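You operate a simulated robot arm through the tools that you are given. There is no shell and no other tool.

The job below is to be done with a simulated robot arm. You get a single attempt, and the scene is never put back.

TASK
Rinse the dirty blue strainer in the bowl with three plunger strokes.
Fine: lid on for each stroke; put lid and strainer back where they were. Set down upright: what you pick out.

Only the result counts: the job must be done as asked and must still hold three seconds after the hand-in. Knocking over, shifting, dropping, spilling or breaking anything else fails it. Lids that push on must go on centred and level and be pressed home; caps that screw on are set level and turned clockwise until they are tight.

THE ROBOT
A 7-joint arm with a two-finger parallel gripper, fixed in place. Base frame: the origin is at the foot of the arm, x ahead of it, y to its left, z up. Lengths are in cm, angles in rad, forces in N, time in s.
Its first joint turns from -2.601 to 2.601 rad. Payload 3.5 kg.
Tool frame: the origin (TCP) lies between the finger pads and is the grasp point; the fingertips stand 2.3 cm ahead of it; z points along the fingers, y is the line along which they close. The gripper opens to 9.4 cm. The fingers are 3.8 cm wide and 1 cm thick; the gripper's body (5.4 by 9.6 cm) begins 3.9 cm behind the TCP.
Orientation is that of the tool frame in the base frame, as [roll, pitch, yaw] about the fixed x, y, z axes, in that order (R = Rz(yaw) Ry(pitch) Rx(roll)). With the fingers straight down and closing along the base's y, the tool's x points along the base's -x, its y along +y and its z along -z.

THE INTERFACE
- The arm moves only by the tool move_arm. Its argument "deltas" is text: rows parted by semicolons, each of 7 numbers parted by spaces: the shift along the base's x, y, z in cm, then the turn, a rotation vector about the base's x, y, z in rad, then the gripper command, from -1 (fully open) to 1 (shut), values between in proportion. In form: x y z ax ay az claw; .... A call has 1 to 20 rows; each row is the pose to reach, as a shift and turn from the pose commanded when the call began. Each row takes 0.2 s and may step no farther than 5 cm and 0.15 rad from the row before; otherwise, or with a gripper value out of range, the whole call is refused. A pose out of reach is approached as far as the arm can. The call stops where the force on the tool passes 40 N (or 10 N more than at its start, if that is more) or the arm is blocked; 0.2 s more then pass. Each finger travels about 15.3 cm/s and halts on what it meets, pressing with about 42 N; the grip force reading is that of the motor and also rises with nothing between the fingers. The clock runs only during rows and for 0.2 s after the last one: add rows that repeat a pose to give the fingers time. The reply holds the time, the measured pose of the TCP, the force on the tool along the base axes, the opening and the grip force, in the units named above and with some noise, with the torque about the TCP (base axes, N m) and any sound that the robot's microphone picked up.
- Cameras (640 x 400 px; columns grow to the right, rows downward): "scene" is fixed at [40.09, -65.18, 161.8]; the picture's right is [-0.98, -0.20, 0.00], its down [-0.18, 0.89, -0.43] and it looks along [0.09, -0.42, -0.91] (base axes); focal length 313 px, centre (320, 200). "wrist" rides on the gripper at [8.6, 1.6, -7.4] in the tool frame; the picture's right is [-0.18, 0.98, 0.00], its down [-0.58, -0.11, -0.81] and it looks along [-0.79, -0.15, 0.59] (tool axes); focal length 243 px, centre (320, 200). There is no depth. A picture from a camera that has moved, and an enlarged one, comes with that camera's place and axes in the base frame and with its lens.
- camera(camera): a new picture of that camera. The clock stands still meanwhile.
- inspect(camera, box): a new picture of the part [left, top, right, bottom] of that camera's present view, enlarged. The clock stands still meanwhile.
- sign_off(): hands the job in; it is judged then, once.

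Places have to be worked out from the pictures, the camera data and where the tool is seen. Open the gripper and draw the arm clear of the work before you hand the job in, unless the task says otherwise.

The tools are called after "Call:" by a JSON object that holds its "op" and its "data". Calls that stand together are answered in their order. move_arm: Moves the arm, as the interface text tells. Its arguments: {"type":"object","properties":{"deltas":{"type":"string"}},"required":["deltas"]} The other tools are called the same way: camera (camera) takes a picture; inspect (camera, box) takes an enlarged picture of a part of a camera's view; sign_off () hands the job in.

At the start:

```text
time: 0.0
ee_pos: [59.72, -92.13, 127.51]
tool_rot: [-3.142, 0.0, 3.141]
force: [-0.3, 0.6, 0.6]
wrist_torque: [0.02, 0.01, -0.03]
gripper_width: 9.39
grasp_force: 0.0
```

scene: 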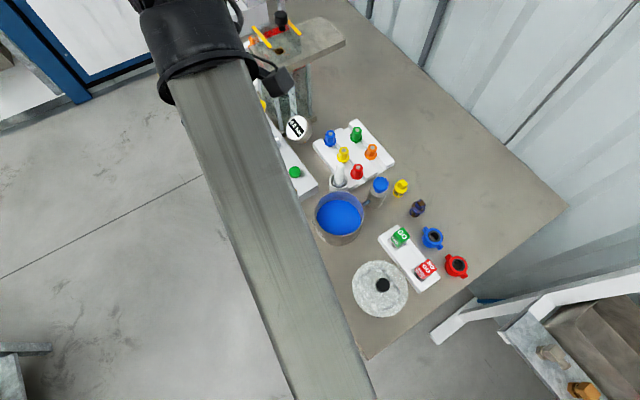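
wrist: 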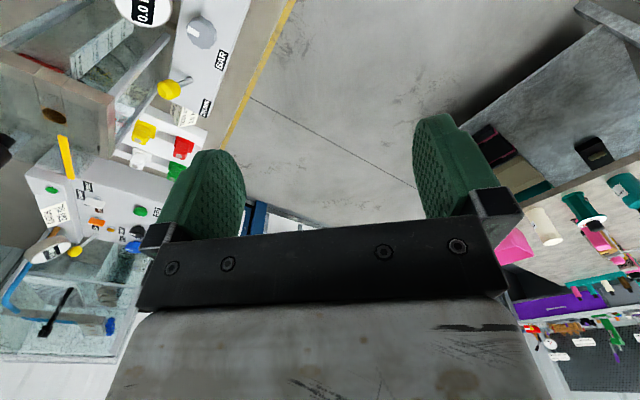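

The arm blocks part of the scene view; I will zoom in on the work table to identify the bowl, lid, and strainers.

Call:
{"op": "inspect", "data": {"camera": "scene", "box": [300, 170, 480, 330]}}

Call:
{"op": "inspect", "data": {"camera": "scene", "box": [240, 0, 420, 200]}}

Call:
{"op": "inspect", "data": {"camera": "wrist", "box": [0, 0, 320, 260]}}

```text
2.50 times, centred on (390, 250) of scene
camera zoom: at [40.09, -65.18, 161.8], right [-0.98, -0.2, 0.0], down [-0.18, 0.89, -0.43], along [0.09, -0.42, -0.91], focal length 782 px, centre (145, 75)
```

zoom: 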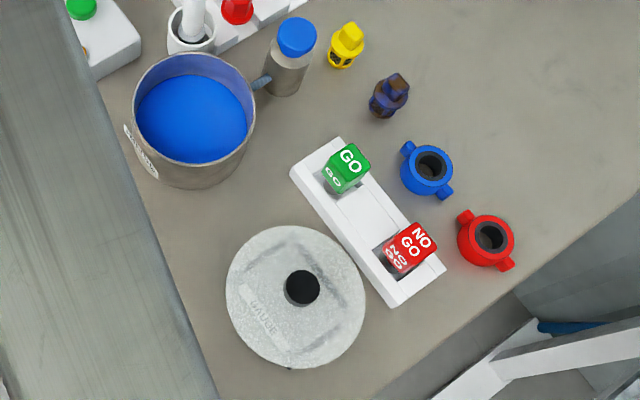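

```text
2.00 times, centred on (330, 100) of scene
camera zoom: at [40.09, -65.18, 161.8], right [-0.98, -0.2, 0.0], down [-0.18, 0.89, -0.43], along [0.09, -0.42, -0.91], focal length 626 px, centre (300, 400)
```

zoom: 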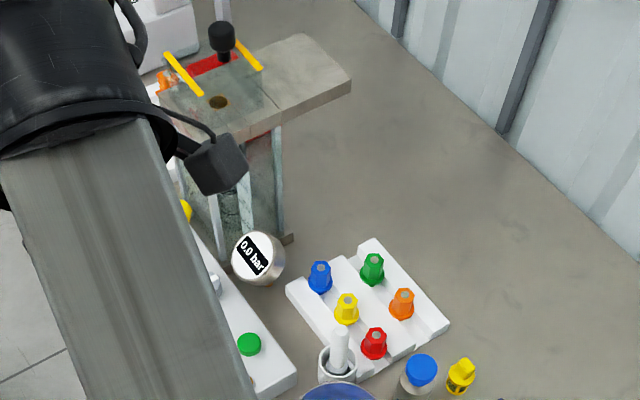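

```text
1.54 times, centred on (160, 130) of wrist
camera zoom: at [51.06, -90.5, 134.86], right [0.18, 0.98, 0.0], down [0.58, -0.11, 0.81], along [0.79, -0.15, -0.59], focal length 373 px, centre (566, 308)
```

zoom: 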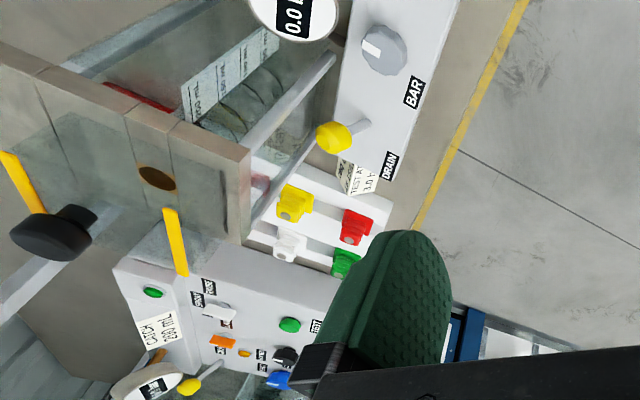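

The dirty blue strainer looks to be the brown-stained dark blue piece beside the bowl, and the lid appears to be the grey disc with a black knob. I'll turn the wrist camera towards the bench (-y) and pull back to triangulate heights.

Call:
{"op": "move_arm", "data": {"deltas": "-1.5 2.9 -1 0 0 -0.1428 -1; -3 5.8 -2 0 0 -0.2856 -1; -4.5 8.7 -3 0 0 -0.4284 -1; -6 11.6 -4 0 0 -0.5712 -1; -7.5 14.5 -5 0 0 -0.714 -1; -9 17.4 -6 0 0 -0.8568 -1; -10.5 20.3 -7 0 0 -0.9996 -1; -12 23.2 -8 0 0 -1.1424 -1; -13.5 26.1 -9 0 0 -1.2852 -1; -15 29 -10 0 0 -1.428 -1; -16.5 32 -11 0 0 -1.5708 -1"}}

Call:
{"op": "camera", "data": {"camera": "wrist"}}

Call:
{"op": "camera", "data": {"camera": "scene"}}

```text
time: 0.7
ee_pos: [56.42, -85.58, 125.05]
tool_rot: [-3.132, 0.004, 2.847]
force: [-14.2, -16.8, -3.5]
wrist_torque: [1.47, -1.63, 2.12]
gripper_width: 9.4
grasp_force: 0.1
stopped in row 3: the force on the tool passed its limit at 106 N (the readings are from after the stop); the commanded pose is now the measured one
```

```text
taken
camera wrist: at [48.6, -81.5, 132.42], right [0.46, 0.89, -0.01], down [0.52, -0.27, 0.81], along [0.72, -0.38, -0.59], focal length 243 px, centre (320, 200)
```

wrist: 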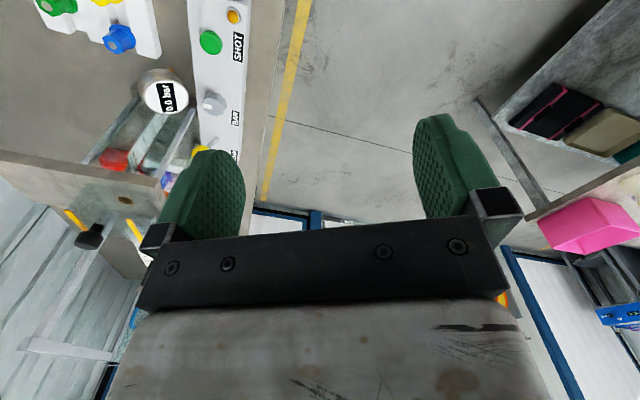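

```text
taken
```

scene: 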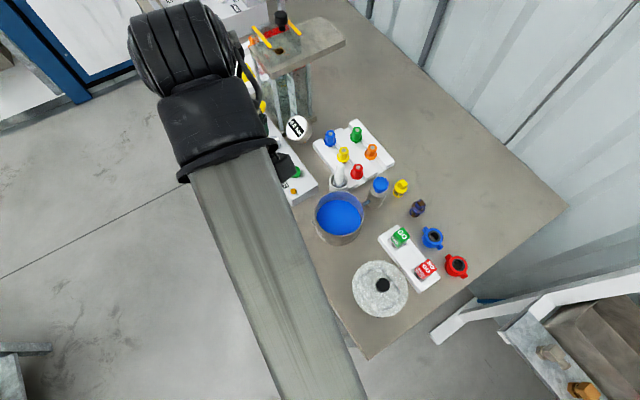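

The stop looks like the wrist camera meeting the robot's own forearm (the dark camera box abuts the link in the picture). I'll rotate back and instead go to smaller x, with the camera on the -x side, which keeps it clear of the forearm.

Call:
{"op": "move_arm", "data": {"deltas": "0 0 0 0 0 0.1 -1; 0 0 0 0 0 0.2 -1; 0 0 0 0 0 0.295 -1; 0 0 0 0 0 0.295 -1"}}

```text
time: 1.7
ee_pos: [56.31, -85.56, 125.09]
tool_rot: [-3.137, 0.002, 3.138]
force: [0.1, 0.2, -0.1]
wrist_torque: [-0.02, 0.01, -0.02]
gripper_width: 9.42
grasp_force: 0.1
```

Free again (force near zero). Now swinging to smaller x while keeping height.

Call:
{"op": "move_arm", "data": {"deltas": "-4.5 0 0 0 0 0 -1; -9 0 0 0 0 0 -1; -13.5 0 0 0 0 0 -1; -18 0.5 0 0 0 0 -1; -22.5 1 0 0 0 0 -1; -27 1.5 0 0 0 0 -1; -31.5 2 0 0 0 0 -1; -36 2.5 0 0 0 0 -1; -40.5 3 0 0 0 0 -1; -45 3.5 0 0 0 0 -1; -49.5 4 0 0 0 0 -1; -54 4 0 0 0 0 -1; -54 4 0 0 0 0 -1"}}

Call:
{"op": "camera", "data": {"camera": "wrist"}}

Call:
{"op": "camera", "data": {"camera": "scene"}}

```text
time: 4.5
ee_pos: [2.8, -83.53, 121.29]
tool_rot: [-3.068, 0.009, 3.139]
force: [0.3, 0.5, 0.0]
wrist_torque: [0.0, 0.01, 0.01]
gripper_width: 9.41
grasp_force: 0.1
out of reach, approached as far as the arm can: row 2, 3, 4, 5, 6, 7, 8, 9, 10, 11, 12, 13
```

```text
taken
camera wrist: at [-5.93, -81.38, 128.53], right [0.19, 0.98, -0.07], down [0.57, -0.05, 0.82], along [0.8, -0.19, -0.57], focal length 243 px, centre (320, 200)
```

wrist: 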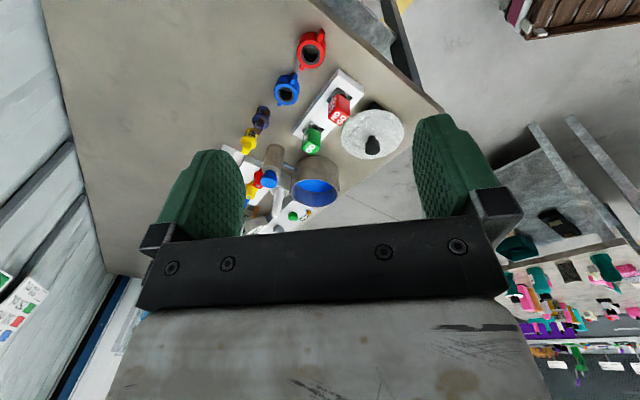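

```text
taken
```

scene: 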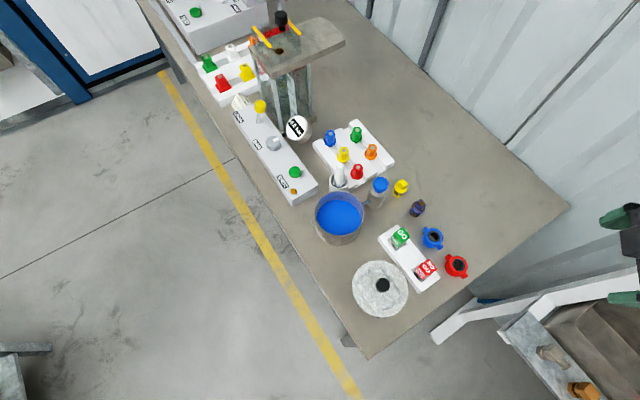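

Now both views see the bench. I'll zoom both for accurate triangulation.

Call:
{"op": "inspect", "data": {"camera": "wrist", "box": [220, 10, 430, 220]}}

Call:
{"op": "inspect", "data": {"camera": "scene", "box": [300, 150, 400, 250]}}

Call:
{"op": "inspect", "data": {"camera": "scene", "box": [350, 150, 480, 320]}}

Call:
{"op": "inspect", "data": {"camera": "scene", "box": [180, 0, 360, 200]}}

```text
1.90 times, centred on (325, 115) of wrist
camera zoom: at [-5.93, -81.38, 128.53], right [0.19, 0.98, -0.07], down [0.57, -0.05, 0.82], along [0.8, -0.19, -0.57], focal length 462 px, centre (310, 362)
```

zoom: 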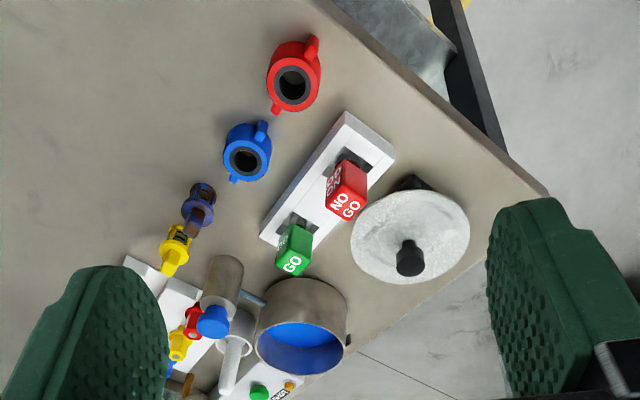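

```text
4.00 times, centred on (350, 200) of scene
camera zoom: at [40.09, -65.18, 161.8], right [-0.98, -0.2, 0.0], down [-0.18, 0.89, -0.43], along [0.09, -0.42, -0.91], focal length 1252 px, centre (200, 200)
```

zoom: 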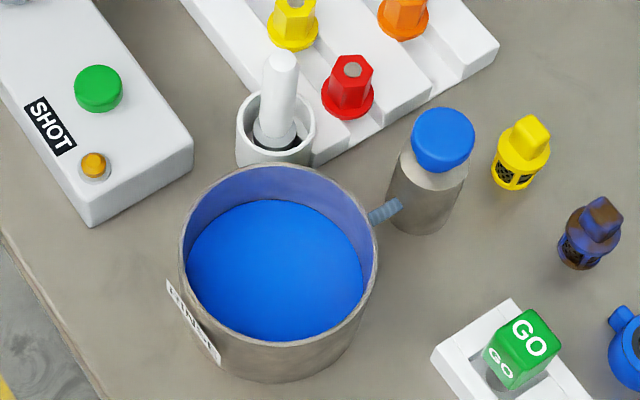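

```text
2.35 times, centred on (415, 235) of scene
camera zoom: at [40.09, -65.18, 161.8], right [-0.98, -0.2, 0.0], down [-0.18, 0.89, -0.43], along [0.09, -0.42, -0.91], focal length 736 px, centre (96, 118)
```

zoom: 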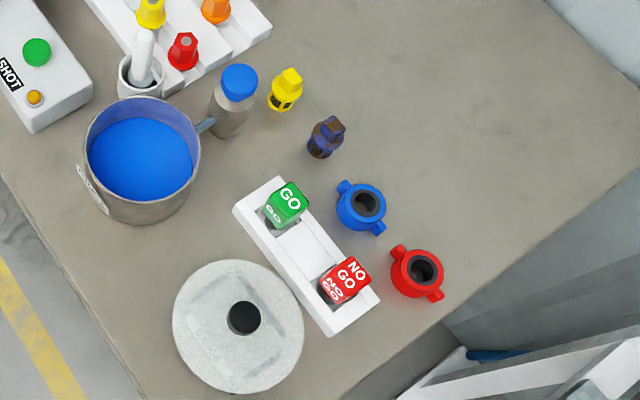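

```text
2.00 times, centred on (270, 100) of scene
camera zoom: at [40.09, -65.18, 161.8], right [-0.98, -0.2, 0.0], down [-0.18, 0.89, -0.43], along [0.09, -0.42, -0.91], focal length 626 px, centre (420, 400)
```

zoom: 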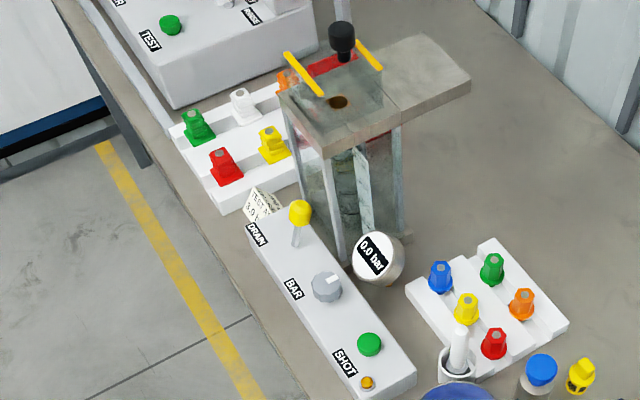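

I'll zoom closely on the lid, the bowl and the stained strainer.

Call:
{"op": "inspect", "data": {"camera": "scene", "box": [345, 255, 415, 325]}}

Call:
{"op": "inspect", "data": {"camera": "wrist", "box": [330, 90, 410, 165]}}

Call:
{"op": "inspect", "data": {"camera": "scene", "box": [385, 170, 435, 225]}}

Call:
{"op": "inspect", "data": {"camera": "wrist", "box": [240, 95, 350, 215]}}

Call:
{"op": "inspect", "data": {"camera": "scene", "box": [305, 150, 375, 250]}}

```text
5.71 times, centred on (380, 290) of scene
camera zoom: at [40.09, -65.18, 161.8], right [-0.98, -0.2, 0.0], down [-0.18, 0.89, -0.43], along [0.09, -0.42, -0.91], focal length 1788 px, centre (-23, -314)
```

zoom: 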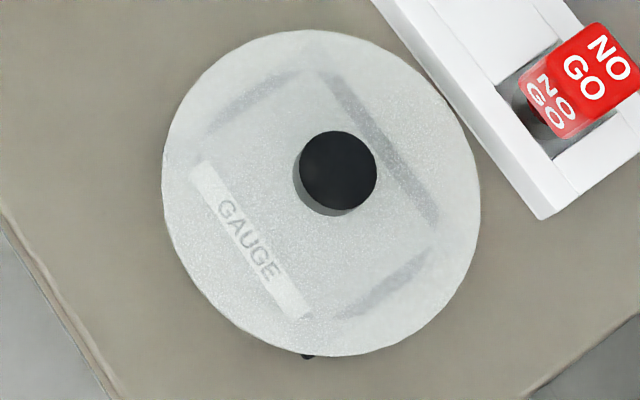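

```text
5.33 times, centred on (370, 128) of wrist
camera zoom: at [-5.93, -81.38, 128.53], right [0.19, 0.98, -0.07], down [0.57, -0.05, 0.82], along [0.8, -0.19, -0.57], focal length 1294 px, centre (53, 587)
```

zoom: 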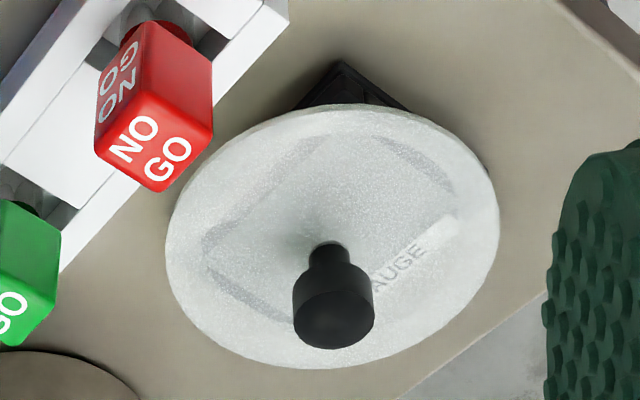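

```text
7.27 times, centred on (410, 198) of scene
camera zoom: at [40.09, -65.18, 161.8], right [-0.98, -0.2, 0.0], down [-0.18, 0.89, -0.43], along [0.09, -0.42, -0.91], focal length 2276 px, centre (-334, 218)
```

zoom: 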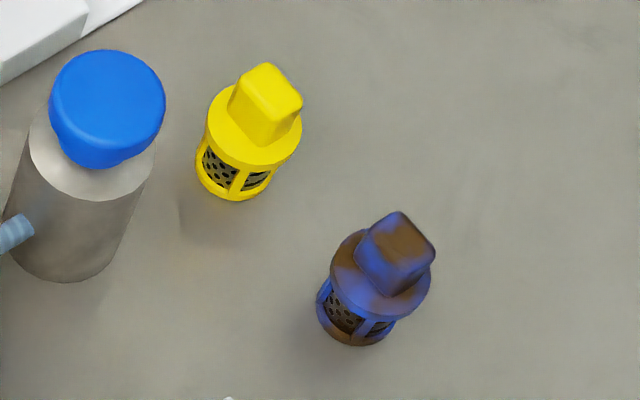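

```text
3.33 times, centred on (295, 155) of wrist
camera zoom: at [-5.93, -81.38, 128.53], right [0.19, 0.98, -0.07], down [0.57, -0.05, 0.82], along [0.8, -0.19, -0.57], focal length 809 px, centre (403, 350)
```

zoom: 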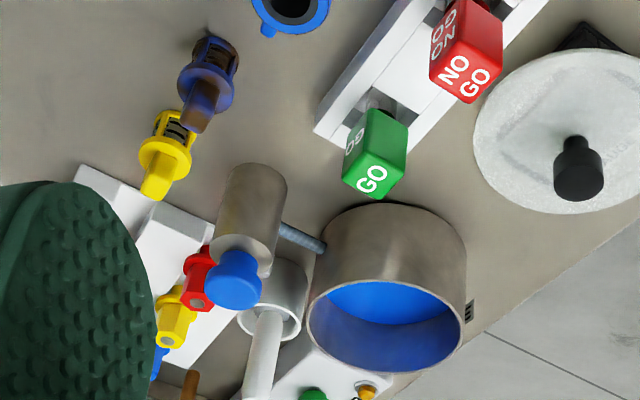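

```text
4.00 times, centred on (340, 200) of scene
camera zoom: at [40.09, -65.18, 161.8], right [-0.98, -0.2, 0.0], down [-0.18, 0.89, -0.43], along [0.09, -0.42, -0.91], focal length 1252 px, centre (240, 200)
```

zoom: 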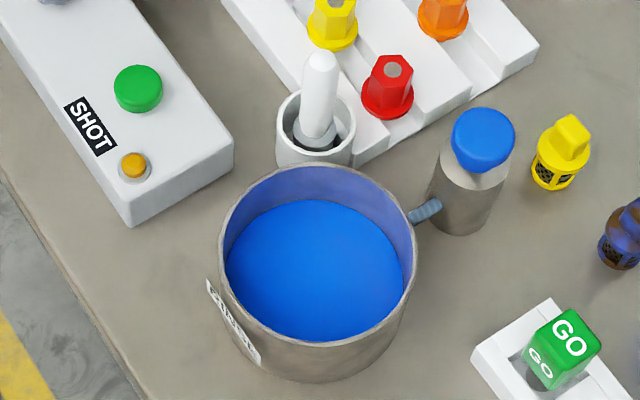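

Estimates: table top z≈83, bowl rim ≈(41.4,-94,94), strainer ≈(22,-102, top ≈91), side pump with blue plunger cap ≈(33,-103,95), lid knob ≈(29.5,-80,92). I'll go lower, checking that reach and posture recover.

Call:
{"op": "move_arm", "data": {"deltas": "0 0 -4 0 0 0 -1; 0 0 -8 0 0 0 -1; 0 0 -12 0 0 0 -1; 0 0 -15 0 0 0 -1; 0 0 -15 0 0 0 -1"}}

Call:
{"op": "camera", "data": {"camera": "wrist"}}

```text
time: 5.7
ee_pos: [2.56, -83.64, 106.32]
tool_rot: [-3.069, 0.01, 3.139]
force: [0.0, 0.0, -0.1]
wrist_torque: [0.02, -0.02, 0.0]
gripper_width: 9.39
grasp_force: 0.0
```

```text
taken
camera wrist: at [-5.99, -81.58, 113.45], right [0.19, 0.98, -0.07], down [0.57, -0.05, 0.82], along [0.8, -0.19, -0.57], focal length 243 px, centre (320, 200)
```

wrist: 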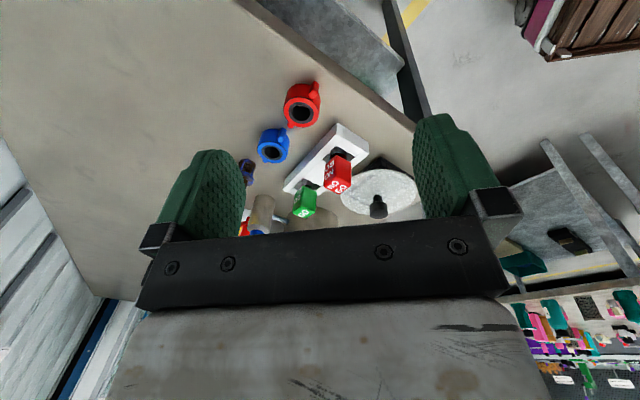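

Orientation is slightly tilted; I level the tool and test reach towards r≈105 at this height.

Call:
{"op": "move_arm", "data": {"deltas": "0 -3 0 0.0726 0.01 0.0026 -1; 0 -6 0 0.0726 0.01 0.0026 -1; 0 -9 0 0.0726 0.01 0.0026 -1; 0 -12 0 0.0726 0.01 0.0026 -1; 0 -15 0 0.0726 0.01 0.0026 -1; 0 -18 0 0.0726 0.01 0.0026 -1; 0 -18 0 0.0726 0.01 0.0026 -1"}}

Call:
{"op": "camera", "data": {"camera": "wrist"}}

Call:
{"op": "camera", "data": {"camera": "scene"}}

```text
time: 7.3
ee_pos: [2.74, -101.71, 106.17]
tool_rot: [3.141, -0.002, 3.14]
force: [0.2, -0.7, 0.0]
wrist_torque: [-0.01, -0.02, 0.01]
gripper_width: 9.41
grasp_force: 0.0
```

```text
taken
camera wrist: at [-5.9, -100.1, 113.48], right [0.19, 0.98, 0.0], down [0.58, -0.11, 0.81], along [0.79, -0.15, -0.59], focal length 243 px, centre (320, 200)
```

wrist: 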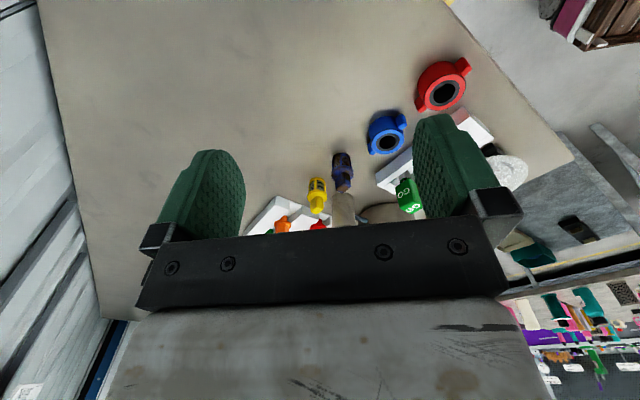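

```text
taken
```

scene: 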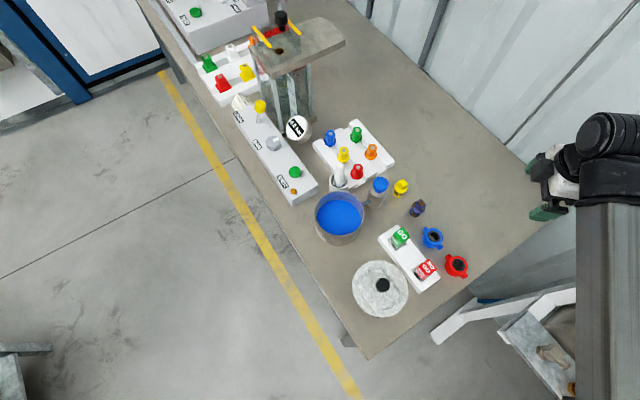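

Reach is fine here. Zooming on the strainer and its neighbours from this lower angle.

Call:
{"op": "inspect", "data": {"camera": "wrist", "box": [290, 140, 420, 240]}}

Call:
{"op": "inspect", "data": {"camera": "scene", "box": [400, 190, 440, 225]}}

```text
4.00 times, centred on (355, 190) of wrist
camera zoom: at [-5.9, -100.1, 113.48], right [0.19, 0.98, 0.0], down [0.58, -0.11, 0.81], along [0.79, -0.15, -0.59], focal length 970 px, centre (180, 240)
```

zoom: 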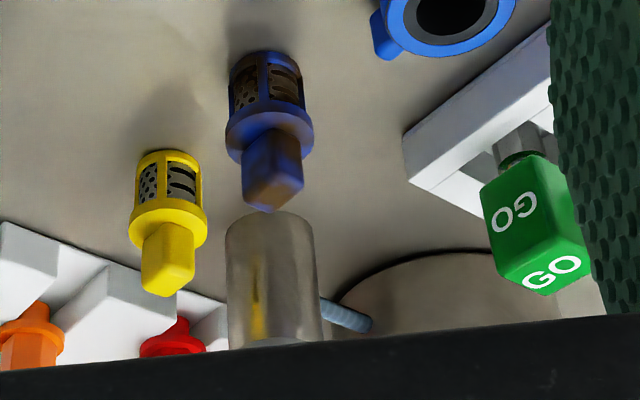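

```text
11.43 times, centred on (420, 208) of scene
camera zoom: at [40.09, -65.18, 161.8], right [-0.98, -0.2, 0.0], down [-0.18, 0.89, -0.43], along [0.09, -0.42, -0.91], focal length 3577 px, centre (-823, 114)
```

zoom: 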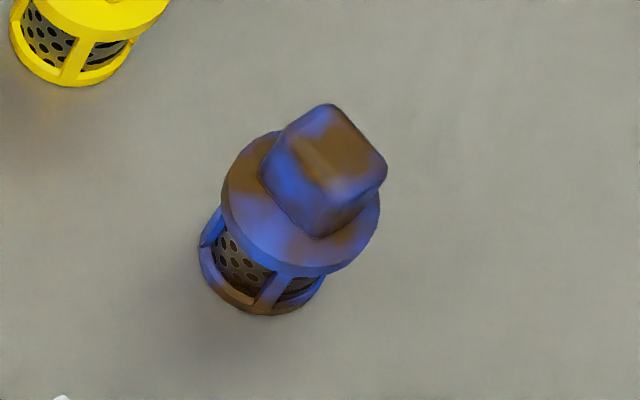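

The strainer stands at ≈(22.1,-101.9), handle top ≈91, flange ≈88, handle's thin side along azimuth ≈42°. I'll move over it at safe height and yaw so the fingers close across the thin side, with the camera on the outer side.

Call:
{"op": "move_arm", "data": {"deltas": "1.21 0 0 0 0 0.144 -1; 2.42 0 0 0 0 0.288 -1; 3.63 0 0 0 0 0.432 -1; 4.84 0 0 0 0 0.576 -1; 6.05 0 0 0 0 0.72 -1; 7.26 0 0 0 0 0.864 -1; 8.47 0 0 0 0 1.008 -1; 9.68 0 0 0 0 1.152 -1; 10.9 0 0 0 0 1.296 -1; 12.1 0 0 0 0 1.44 -1; 13.3 0 0 0 0 1.584 -1; 14.5 0 0 0 0 1.728 -1; 15.7 0 0 0 0 1.872 -1; 17 0 0 0 0 2.016 -1; 18.2 0 0 0 0 2.16 -1; 19.4 0 0 0 0 2.304 -1; 19.4 0 0 0 0 2.304 -1"}}

Call:
{"op": "camera", "data": {"camera": "wrist"}}

Call:
{"op": "camera", "data": {"camera": "scene"}}

```text
time: 10.9
ee_pos: [17.4, -101.47, 106.27]
tool_rot: [-3.137, 0.0, -1.475]
force: [0.3, -0.5, 0.1]
wrist_torque: [0.0, 0.04, 0.0]
gripper_width: 9.39
grasp_force: 0.1
out of reach, approached as far as the arm can: row 12, 13, 14, 15, 16, 17
```

```text
taken
camera wrist: at [16.69, -110.23, 113.67], right [-1.0, 0.09, 0.0], down [0.05, 0.59, 0.81], along [0.07, 0.8, -0.59], focal length 243 px, centre (320, 200)
```

wrist: 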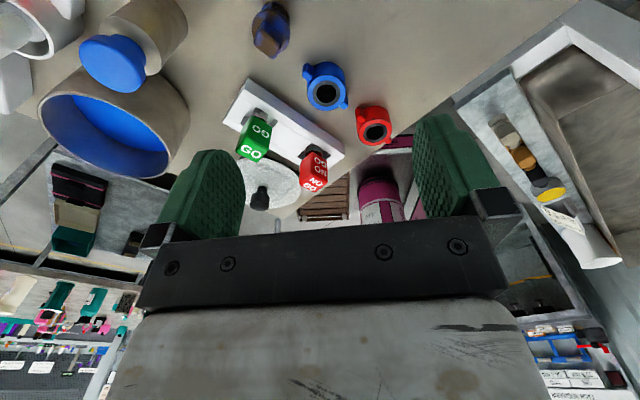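

```text
taken
```

scene: 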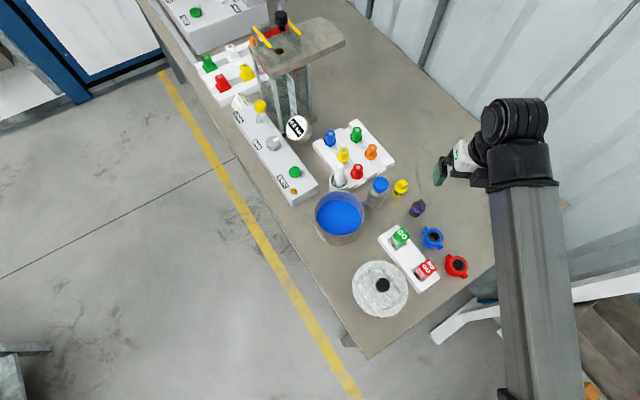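

Joint limit stops the yaw at -1.475. I'll instead grip the tab across its long side (yaw ≈ -2.25, within range), with the fingers only half-open to stay clear of the yellow strainer.

Call:
{"op": "move_arm", "data": {"deltas": "0.8 -0.1 -1 0 0 -0.13 -0.06; 1.6 -0.15 -2 0 0 -0.26 -0.06; 2.4 -0.2 -3 0 0 -0.39 -0.06; 3.2 -0.3 -4 0 0 -0.52 -0.06; 4 -0.4 -5 0 0 -0.65 -0.06; 4.6 -0.43 -6 0 0 -0.776 -0.06; 4.6 -0.43 -6 0 0 -0.776 -0.06"}}

Call:
{"op": "camera", "data": {"camera": "wrist"}}

Call:
{"op": "camera", "data": {"camera": "scene"}}

```text
time: 12.5
ee_pos: [21.94, -101.88, 100.22]
tool_rot: [-3.141, 0.001, -2.253]
force: [-1.2, -0.2, 1.0]
wrist_torque: [0.02, 0.02, 0.0]
gripper_width: 4.98
grasp_force: 0.2
```

```text
taken
camera wrist: at [15.22, -107.65, 107.66], right [-0.65, 0.76, 0.0], down [0.45, 0.38, 0.81], along [0.62, 0.52, -0.59], focal length 243 px, centre (320, 200)
```

wrist: 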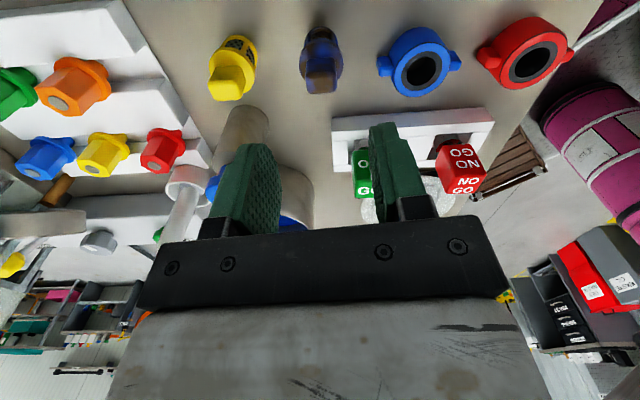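

```text
taken
```

scene: 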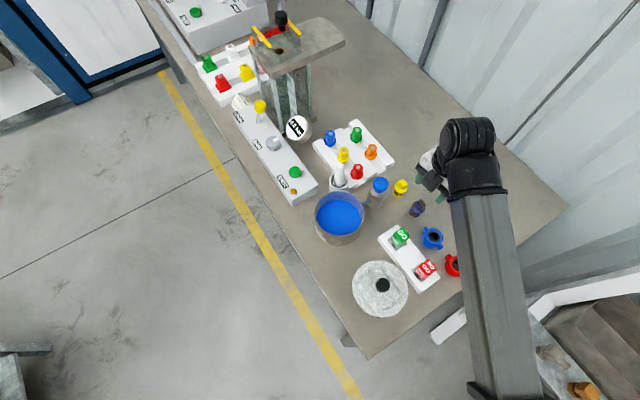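

The strainer tab appears on the centreline below the fingers; zooming to check alignment.

Call:
{"op": "inspect", "data": {"camera": "wrist", "box": [280, 10, 360, 110]}}

Call:
{"op": "inspect", "data": {"camera": "scene", "box": [380, 130, 460, 230]}}

```text
4.00 times, centred on (320, 60) of wrist
camera zoom: at [15.22, -107.65, 107.66], right [-0.65, 0.76, 0.0], down [0.45, 0.38, 0.81], along [0.62, 0.52, -0.59], focal length 970 px, centre (320, 760)
```

zoom: 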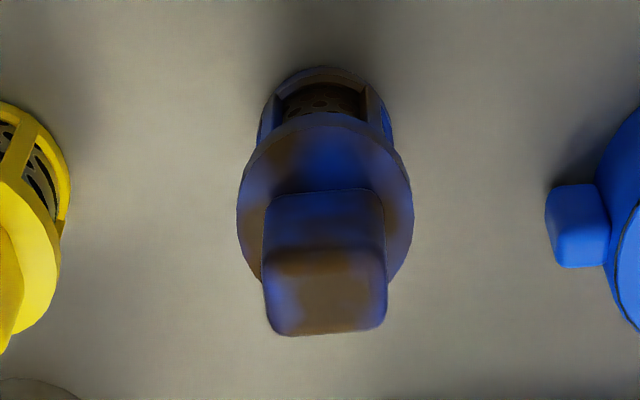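

```text
4.00 times, centred on (420, 180) of scene
camera zoom: at [40.09, -65.18, 161.8], right [-0.98, -0.2, 0.0], down [-0.18, 0.89, -0.43], along [0.09, -0.42, -0.91], focal length 1252 px, centre (-80, 280)
```

zoom: 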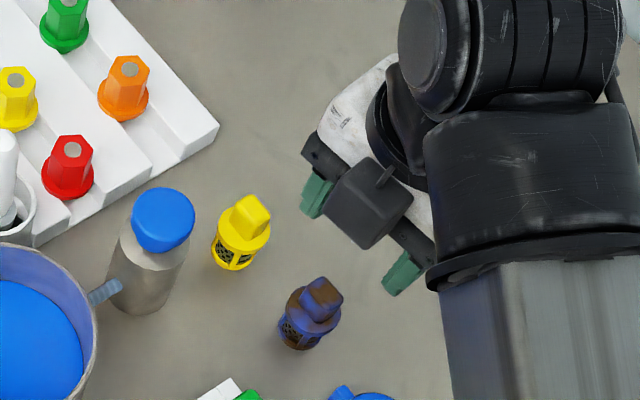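

Alignment is good (tab edges parallel, within 0.2 cm). Descending to z≈91 so the pads straddle the tab just above the flange.

Call:
{"op": "move_arm", "data": {"deltas": "-0.05 0.07 -2 0 0 0 -0.06; -0.05 0.07 -4 0 0 0 -0.06; -0.05 0.07 -6 0 0 0 -0.06; -0.05 0.07 -7.5 0 0 0 -0.06; -0.05 0.07 -8.5 0 0 0 -0.06; -0.05 0.07 -9.2 0 0 0 -0.06; -0.05 0.07 -9.2 0 0 0 -0.06"}}

Call:
{"op": "camera", "data": {"camera": "wrist"}}

Call:
{"op": "inspect", "data": {"camera": "scene", "box": [380, 150, 460, 250]}}

```text
time: 14.1
ee_pos: [21.85, -101.91, 90.94]
tool_rot: [-3.14, 0.001, -2.251]
force: [0.9, -0.2, -0.5]
wrist_torque: [-0.03, 0.05, 0.02]
gripper_width: 4.97
grasp_force: 0.0
```

```text
taken
camera wrist: at [15.24, -107.73, 98.36], right [-0.65, 0.76, 0.0], down [0.45, 0.39, 0.81], along [0.61, 0.52, -0.59], focal length 243 px, centre (320, 200)
```

wrist: 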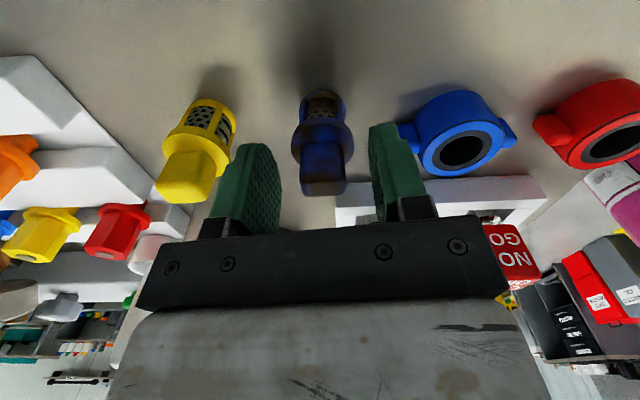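

```text
4.00 times, centred on (420, 200) of scene
camera zoom: at [40.09, -65.18, 161.8], right [-0.98, -0.2, 0.0], down [-0.18, 0.89, -0.43], along [0.09, -0.42, -0.91], focal length 1252 px, centre (-80, 200)
```

zoom: 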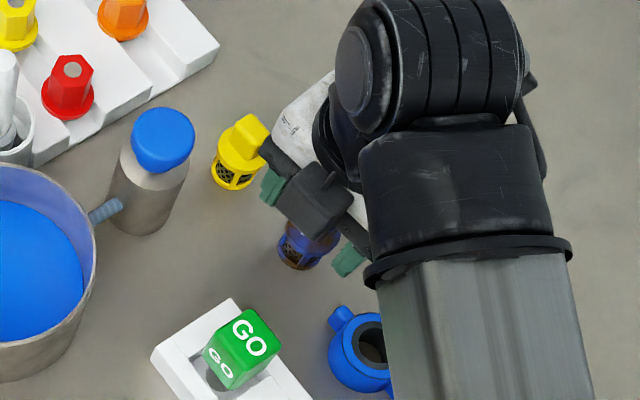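

Tab top is level with the TCP between the pads. Closing the gripper.

Call:
{"op": "move_arm", "data": {"deltas": "0 0 0 0 0 0 0.4; 0 0 0 0 0 0 1; 0 0 0 0 0 0 1; 0 0 0 0 0 0 1"}}

Call:
{"op": "camera", "data": {"camera": "wrist"}}

```text
time: 15.1
ee_pos: [21.85, -102.02, 90.91]
tool_rot: [-3.14, 0.0, -2.252]
force: [-0.2, 0.5, 3.6]
wrist_torque: [0.01, 0.02, -0.03]
gripper_width: 2.08
grasp_force: 41.4
```

```text
taken
camera wrist: at [15.24, -107.72, 98.38], right [-0.65, 0.76, 0.0], down [0.45, 0.38, 0.81], along [0.61, 0.52, -0.59], focal length 243 px, centre (320, 200)
```

wrist: 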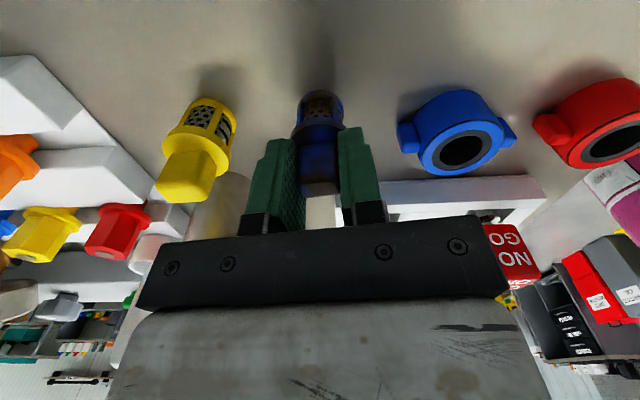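

Gripped (2.08 cm, 41 N). I'll lift it straight up 15 cm and look.

Call:
{"op": "move_arm", "data": {"deltas": "0 0 1.5 0 0 0 1; 0 0 4 0 0 0 1; 0 0 7 0 0 0 1; 0 0 10 0 0 0 1; 0 0 13 0 0 0 1; 0 0 15 0 0 0 1; 0 0 15 0 0 0 1"}}

Call:
{"op": "camera", "data": {"camera": "wrist"}}

Call:
{"op": "camera", "data": {"camera": "scene"}}

```text
time: 16.7
ee_pos: [21.9, -102.07, 105.99]
tool_rot: [-3.139, 0.002, -2.252]
force: [-0.1, -0.2, -0.9]
wrist_torque: [-0.03, 0.0, -0.02]
gripper_width: 2.09
grasp_force: 41.8
```

```text
taken
camera wrist: at [15.2, -107.85, 113.42], right [-0.65, 0.76, 0.0], down [0.45, 0.38, 0.81], along [0.61, 0.52, -0.59], focal length 243 px, centre (320, 200)
```

wrist: 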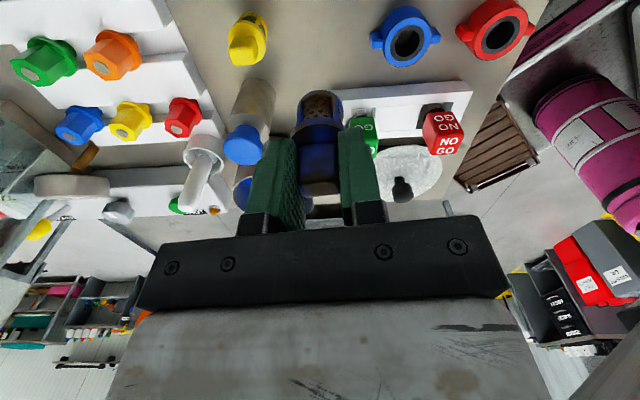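

```text
taken
```

scene: 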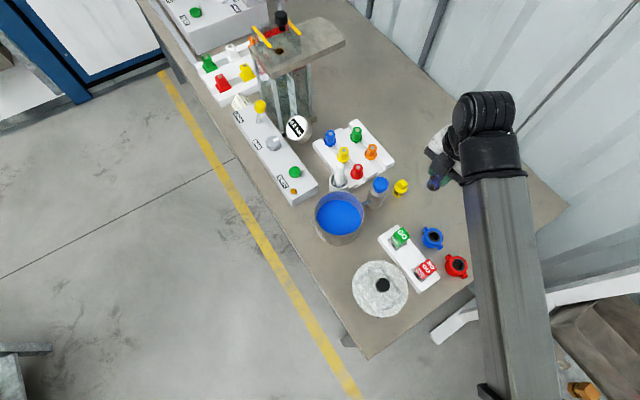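

Strainer held cleanly. I'll carry it at this height over the bowl ≈(41.4,-94.5) while yawing to ~180°, so the wrist camera doesn't end up over the pump's blue cap.

Call:
{"op": "move_arm", "data": {"deltas": "2.4 0.9 0 0 0 -0.111 1; 4.9 1.9 0 0 0 -0.222 1; 7.3 2.8 0 0 0 -0.333 1; 9.7 3.7 0 0 0 -0.444 1; 12.2 4.7 0 0 0 -0.556 1; 14.6 5.6 0 0 0 -0.667 1; 17 6.5 0 0 0 -0.778 1; 19.5 7.5 0 0 0 -0.89 1; 19.5 7.5 0 0 0 -0.89 1"}}

Call:
{"op": "camera", "data": {"camera": "wrist"}}

Call:
{"op": "camera", "data": {"camera": "scene"}}

```text
time: 18.7
ee_pos: [41.37, -94.4, 106.15]
tool_rot: [-3.14, 0.001, 3.141]
force: [-0.2, 0.5, -0.6]
wrist_torque: [-0.01, -0.01, 0.02]
gripper_width: 2.06
grasp_force: 41.9
```

```text
taken
camera wrist: at [32.86, -92.79, 113.53], right [0.18, 0.98, 0.0], down [0.58, -0.11, 0.81], along [0.79, -0.15, -0.59], focal length 243 px, centre (320, 200)
```

wrist: 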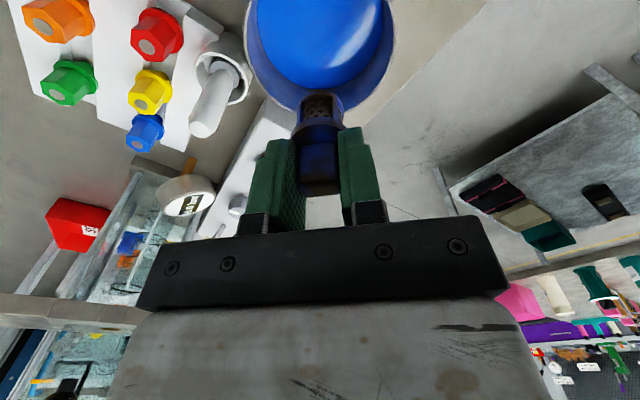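

```text
taken
```

scene: 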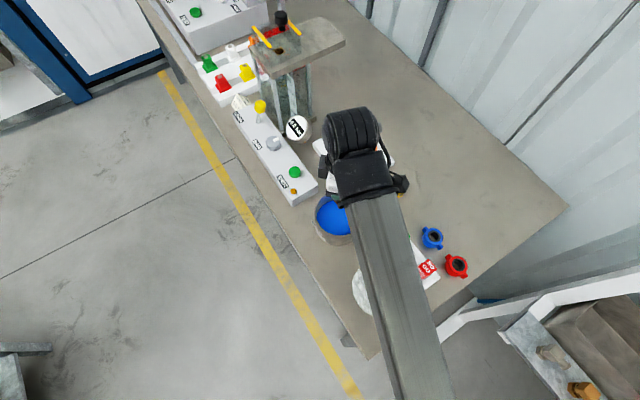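

The bowl rim looks laterally centred; I'll zoom to check the fore-aft centring.

Call:
{"op": "inspect", "data": {"camera": "wrist", "box": [220, 0, 420, 130]}}

Call:
{"op": "inspect", "data": {"camera": "scene", "box": [290, 150, 410, 260]}}

```text
3.08 times, centred on (320, 65) of wrist
camera zoom: at [32.86, -92.79, 113.53], right [0.18, 0.98, 0.0], down [0.58, -0.11, 0.81], along [0.79, -0.15, -0.59], focal length 746 px, centre (320, 615)
```

zoom: 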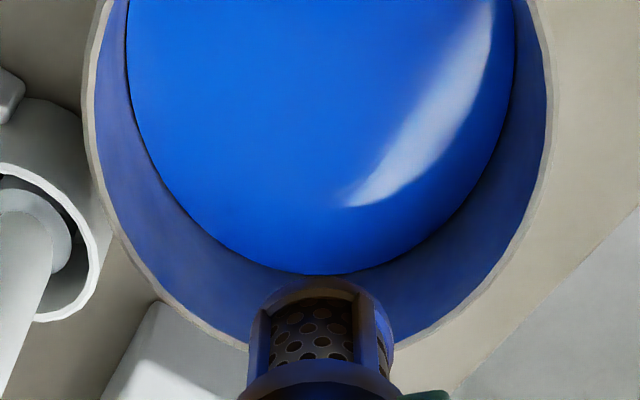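

```text
3.64 times, centred on (350, 205) of scene
camera zoom: at [40.09, -65.18, 161.8], right [-0.98, -0.2, 0.0], down [-0.18, 0.89, -0.43], along [0.09, -0.42, -0.91], focal length 1138 px, centre (211, 182)
```

zoom: 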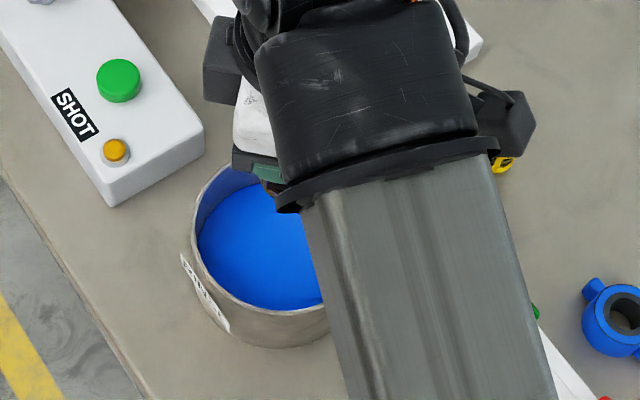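

Fit gives bowl centre ≈(41.0,-94.1), rim z≈93.9, radius ≈5.65. I lower the strainer in to about 1.5 cm above the expected floor.

Call:
{"op": "move_arm", "data": {"deltas": "-0.4 0.3 -2 0 0 0 1; -0.4 0.3 -4 0 0 0 1; -0.4 0.3 -6 0 0 0 1; -0.4 0.3 -8 0 0 0 1; -0.4 0.3 -10 0 0 0 1; -0.4 0.3 -12 0 0 0 1; -0.4 0.3 -13 0 0 0 1; -0.4 0.3 -13 0 0 0 1"}}

Call:
{"op": "camera", "data": {"camera": "wrist"}}

Call:
{"op": "inspect", "data": {"camera": "scene", "box": [290, 150, 410, 260]}}

```text
time: 20.5
ee_pos: [41.02, -94.12, 93.07]
tool_rot: [-3.139, 0.0, -3.14]
force: [-0.6, -0.2, 0.2]
wrist_torque: [0.02, 0.02, -0.01]
gripper_width: 2.1
grasp_force: 41.8
```

```text
taken
camera wrist: at [32.42, -92.48, 100.48], right [0.18, 0.98, 0.0], down [0.58, -0.11, 0.81], along [0.79, -0.15, -0.59], focal length 243 px, centre (320, 200)
```

wrist: 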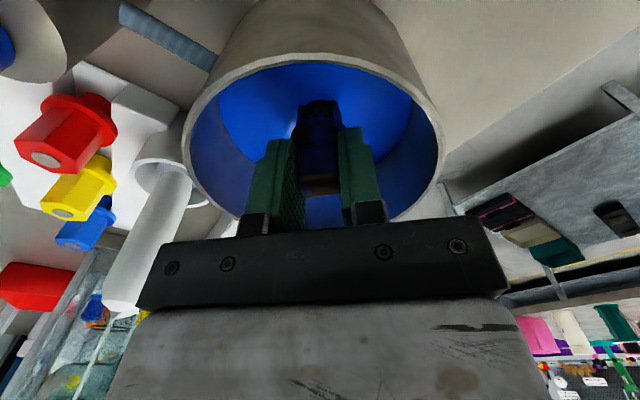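

```text
3.64 times, centred on (350, 205) of scene
camera zoom: at [40.09, -65.18, 161.8], right [-0.98, -0.2, 0.0], down [-0.18, 0.89, -0.43], along [0.09, -0.42, -0.91], focal length 1138 px, centre (211, 182)
```

zoom: 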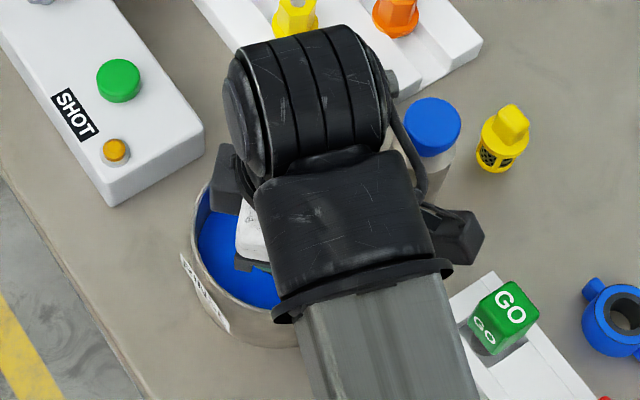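

The strainer is inside, centred. Lowering gently to feel for the floor.

Call:
{"op": "move_arm", "data": {"deltas": "0 0 -0.4 0 0 0 1; 0 0 -0.8 0 0 0 1; 0 0 -1.0 0 0 0 1; 0 0 -1.0 0 0 0 1"}}

```text
time: 21.5
ee_pos: [41.03, -94.04, 92.18]
tool_rot: [-3.14, 0.002, -3.141]
force: [-0.2, 1.0, -1.0]
wrist_torque: [0.0, 0.0, -0.02]
gripper_width: 2.07
grasp_force: 42.2
```

No contact yet; continuing in small steps.

Call:
{"op": "move_arm", "data": {"deltas": "0 0 -0.2 0 0 0 1; 0 0 -0.4 0 0 0 1; 0 0 -0.4 0 0 0 1"}}

```text
time: 22.3
ee_pos: [41.01, -94.25, 91.81]
tool_rot: [-3.141, 0.0, -3.14]
force: [0.2, 0.8, 0.1]
wrist_torque: [0.02, 0.0, 0.05]
gripper_width: 2.07
grasp_force: 42.4
```

Call:
{"op": "move_arm", "data": {"deltas": "0 0 -0.2 0 0 0 1; 0 0 -0.3 0 0 0 1; 0 0 -0.3 0 0 0 1"}}

```text
time: 23.1
ee_pos: [40.95, -94.11, 91.52]
tool_rot: [-3.137, -0.001, -3.14]
force: [-2.2, -0.6, 22.0]
wrist_torque: [-0.05, 0.13, 0.03]
gripper_width: 2.13
grasp_force: 42.3
```

Contact at z≈91.5 (22 N upward): the strainer stands on the bowl floor. I relieve slightly and open the fingers a little within the bowl.

Call:
{"op": "move_arm", "data": {"deltas": "0 0 0.15 0 0 0 1; 0 0 0.15 0 0 0 0.4; 0 0 0.15 0 0 0 0.15; 0 0 0.15 0 0 0 0.15"}}

Call:
{"op": "camera", "data": {"camera": "wrist"}}

```text
time: 24.1
ee_pos: [41.21, -94.11, 91.39]
tool_rot: [-3.14, 0.0, -3.141]
force: [1.2, 0.5, -1.5]
wrist_torque: [0.0, 0.01, 0.02]
gripper_width: 4.01
grasp_force: 0.1
```

```text
taken
camera wrist: at [32.47, -92.49, 98.86], right [0.18, 0.98, 0.0], down [0.58, -0.11, 0.81], along [0.79, -0.15, -0.59], focal length 243 px, centre (320, 200)
```

wrist: 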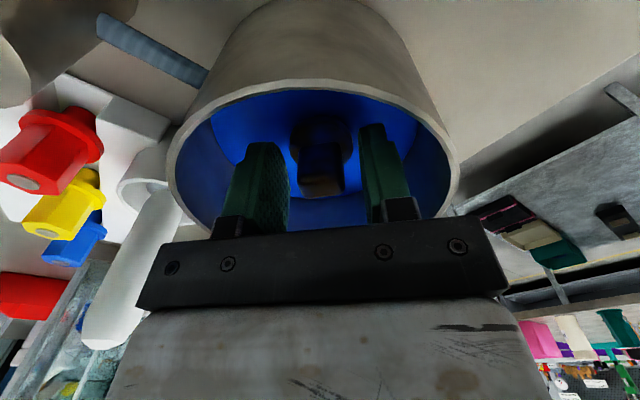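

The strainer stands free and upright. Rising straight out.

Call:
{"op": "move_arm", "data": {"deltas": "0 0 1 0 0 0 0.15; 0 0 3 0 0 0 0.15; 0 0 6 0 0 0 0.15; 0 0 9 0 0 0 0.15; 0 0 12 0 0 0 0.15; 0 0 15 0 0 0 0.15; 0 0 15 0 0 0 0.15"}}

Call:
{"op": "camera", "data": {"camera": "wrist"}}

```text
time: 25.7
ee_pos: [41.13, -94.06, 106.54]
tool_rot: [-3.14, 0.001, -3.141]
force: [-0.3, 0.2, -0.8]
wrist_torque: [0.01, 0.02, 0.02]
gripper_width: 4.0
grasp_force: 0.0
```

```text
taken
camera wrist: at [32.48, -92.46, 113.88], right [0.18, 0.98, 0.0], down [0.58, -0.11, 0.81], along [0.79, -0.15, -0.59], focal length 243 px, centre (320, 200)
```

wrist: 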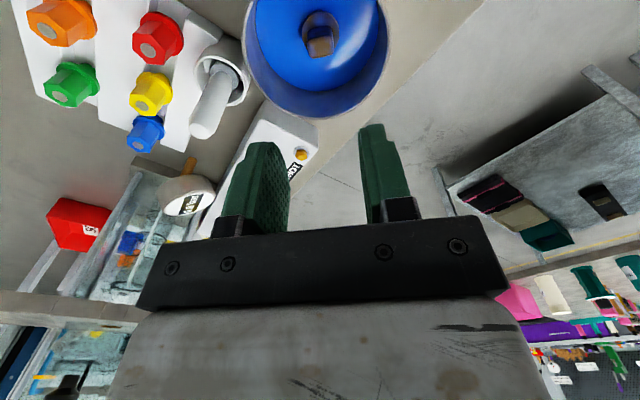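

Now the lid: moving over it at the same height to measure its knob.

Call:
{"op": "move_arm", "data": {"deltas": "-2.5 3 0 0 0 0 -0.2; -5 6 0 0 0 0 -0.2; -7.5 9 0 0 0 0 -0.2; -10 12 0 0 0 0 -0.2; -11.6 14 0 0 0 0 -0.2; -11.6 14 0 0 0 0 -0.2"}}

Call:
{"op": "camera", "data": {"camera": "wrist"}}

Call:
{"op": "camera", "data": {"camera": "scene"}}

```text
time: 27.1
ee_pos: [29.35, -79.93, 106.41]
tool_rot: [-3.14, -0.001, -3.14]
force: [0.3, -0.2, 0.1]
wrist_torque: [0.01, 0.02, 0.03]
gripper_width: 5.63
grasp_force: 0.0
```

```text
taken
camera wrist: at [20.7, -78.32, 113.81], right [0.18, 0.98, 0.0], down [0.58, -0.11, 0.81], along [0.79, -0.15, -0.59], focal length 243 px, centre (320, 200)
```

wrist: 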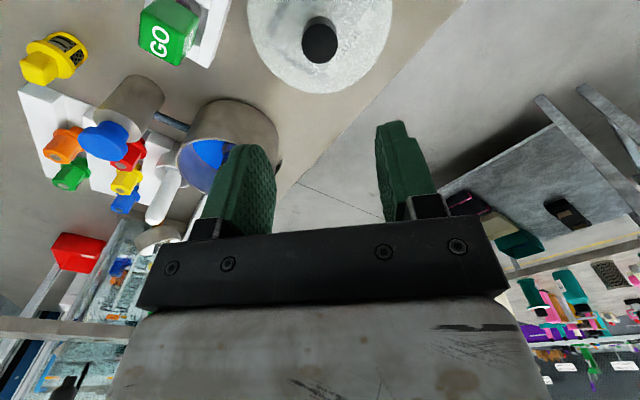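

```text
taken
```

scene: 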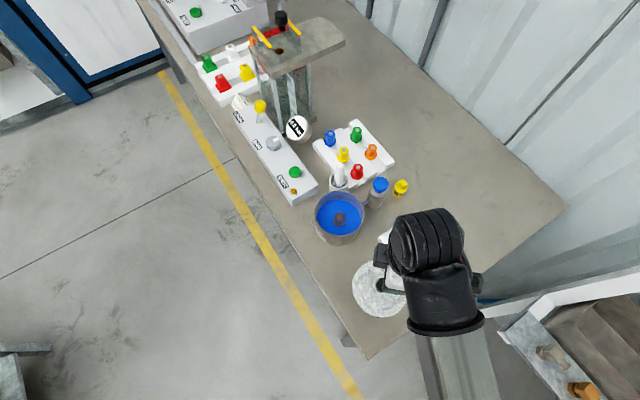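

Call:
{"op": "inspect", "data": {"camera": "wrist", "box": [230, 0, 410, 115]}}

Call:
{"op": "inspect", "data": {"camera": "scene", "box": [310, 180, 370, 250]}}

```text
3.48 times, centred on (320, 58) of wrist
camera zoom: at [20.7, -78.32, 113.81], right [0.18, 0.98, 0.0], down [0.58, -0.11, 0.81], along [0.79, -0.15, -0.59], focal length 844 px, centre (320, 696)
```

zoom: 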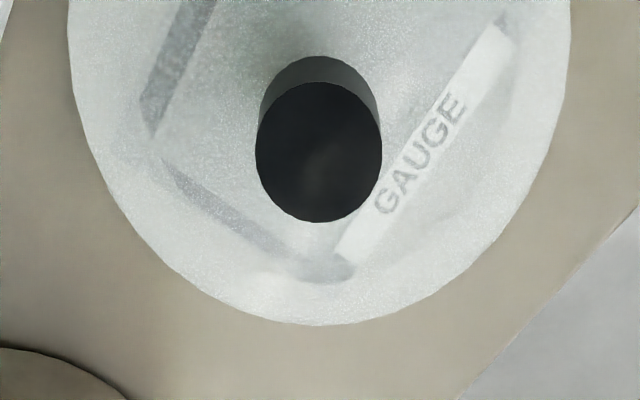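

```text
5.71 times, centred on (340, 215) of scene
camera zoom: at [40.09, -65.18, 161.8], right [-0.98, -0.2, 0.0], down [-0.18, 0.89, -0.43], along [0.09, -0.42, -0.91], focal length 1788 px, centre (206, 114)
```

zoom: 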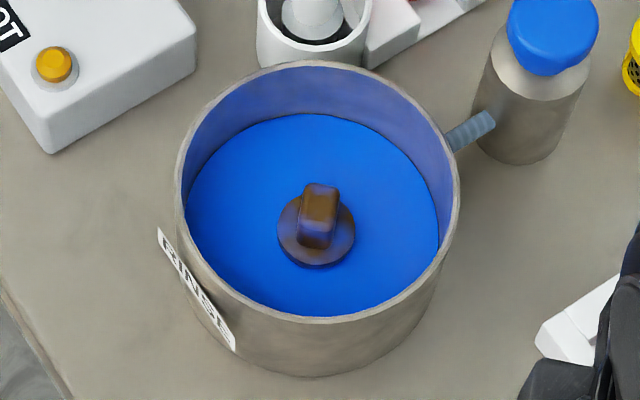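

The knob top is ≈(29.0,-79.9,91.6), ⌀≈3 cm; the lid disc top is ≈z 88, ⌀≈13 cm. I'll descend part way over it and re-check.

Call:
{"op": "move_arm", "data": {"deltas": "-0.3 0 -3 0 0 0 -0.2; -0.3 0 -6 0 0 0 -0.2; -0.3 0 -9 0 0 0 -0.2; -0.3 0 -11 0 0 0 -0.2; -0.3 0 -11 0 0 0 -0.2"}}

Call:
{"op": "camera", "data": {"camera": "wrist"}}

Call:
{"op": "inspect", "data": {"camera": "wrist", "box": [220, 20, 420, 240]}}

```text
time: 28.3
ee_pos: [29.02, -80.1, 95.26]
tool_rot: [-3.139, 0.001, -3.139]
force: [0.3, 0.1, 0.0]
wrist_torque: [0.01, 0.03, 0.04]
gripper_width: 5.66
grasp_force: 0.0
```

```text
taken
camera wrist: at [20.36, -78.48, 102.76], right [0.18, 0.98, 0.0], down [0.58, -0.11, 0.81], along [0.79, -0.15, -0.59], focal length 243 px, centre (320, 200)
```

wrist: 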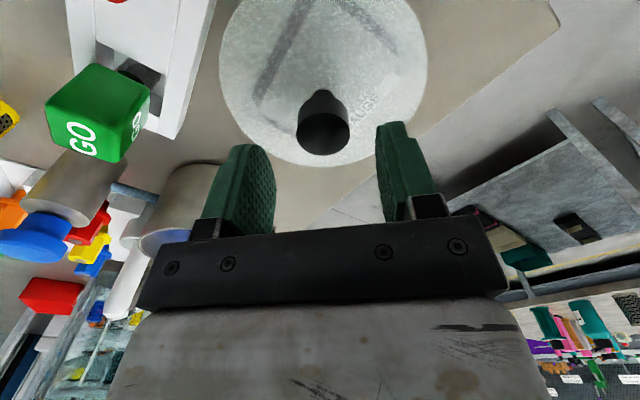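

```text
1.82 times, centred on (320, 130) of wrist
camera zoom: at [20.36, -78.48, 102.76], right [0.18, 0.98, 0.0], down [0.58, -0.11, 0.81], along [0.79, -0.15, -0.59], focal length 441 px, centre (320, 327)
```

zoom: 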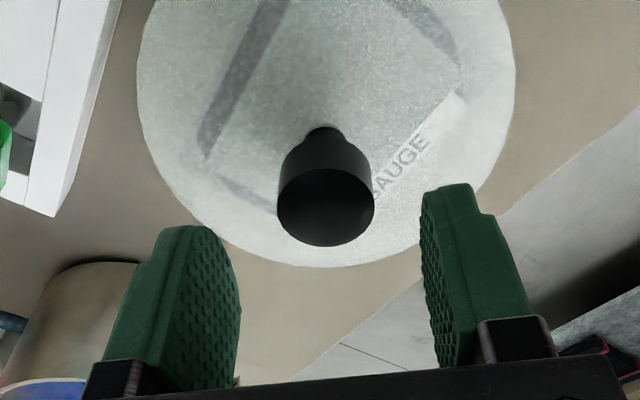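

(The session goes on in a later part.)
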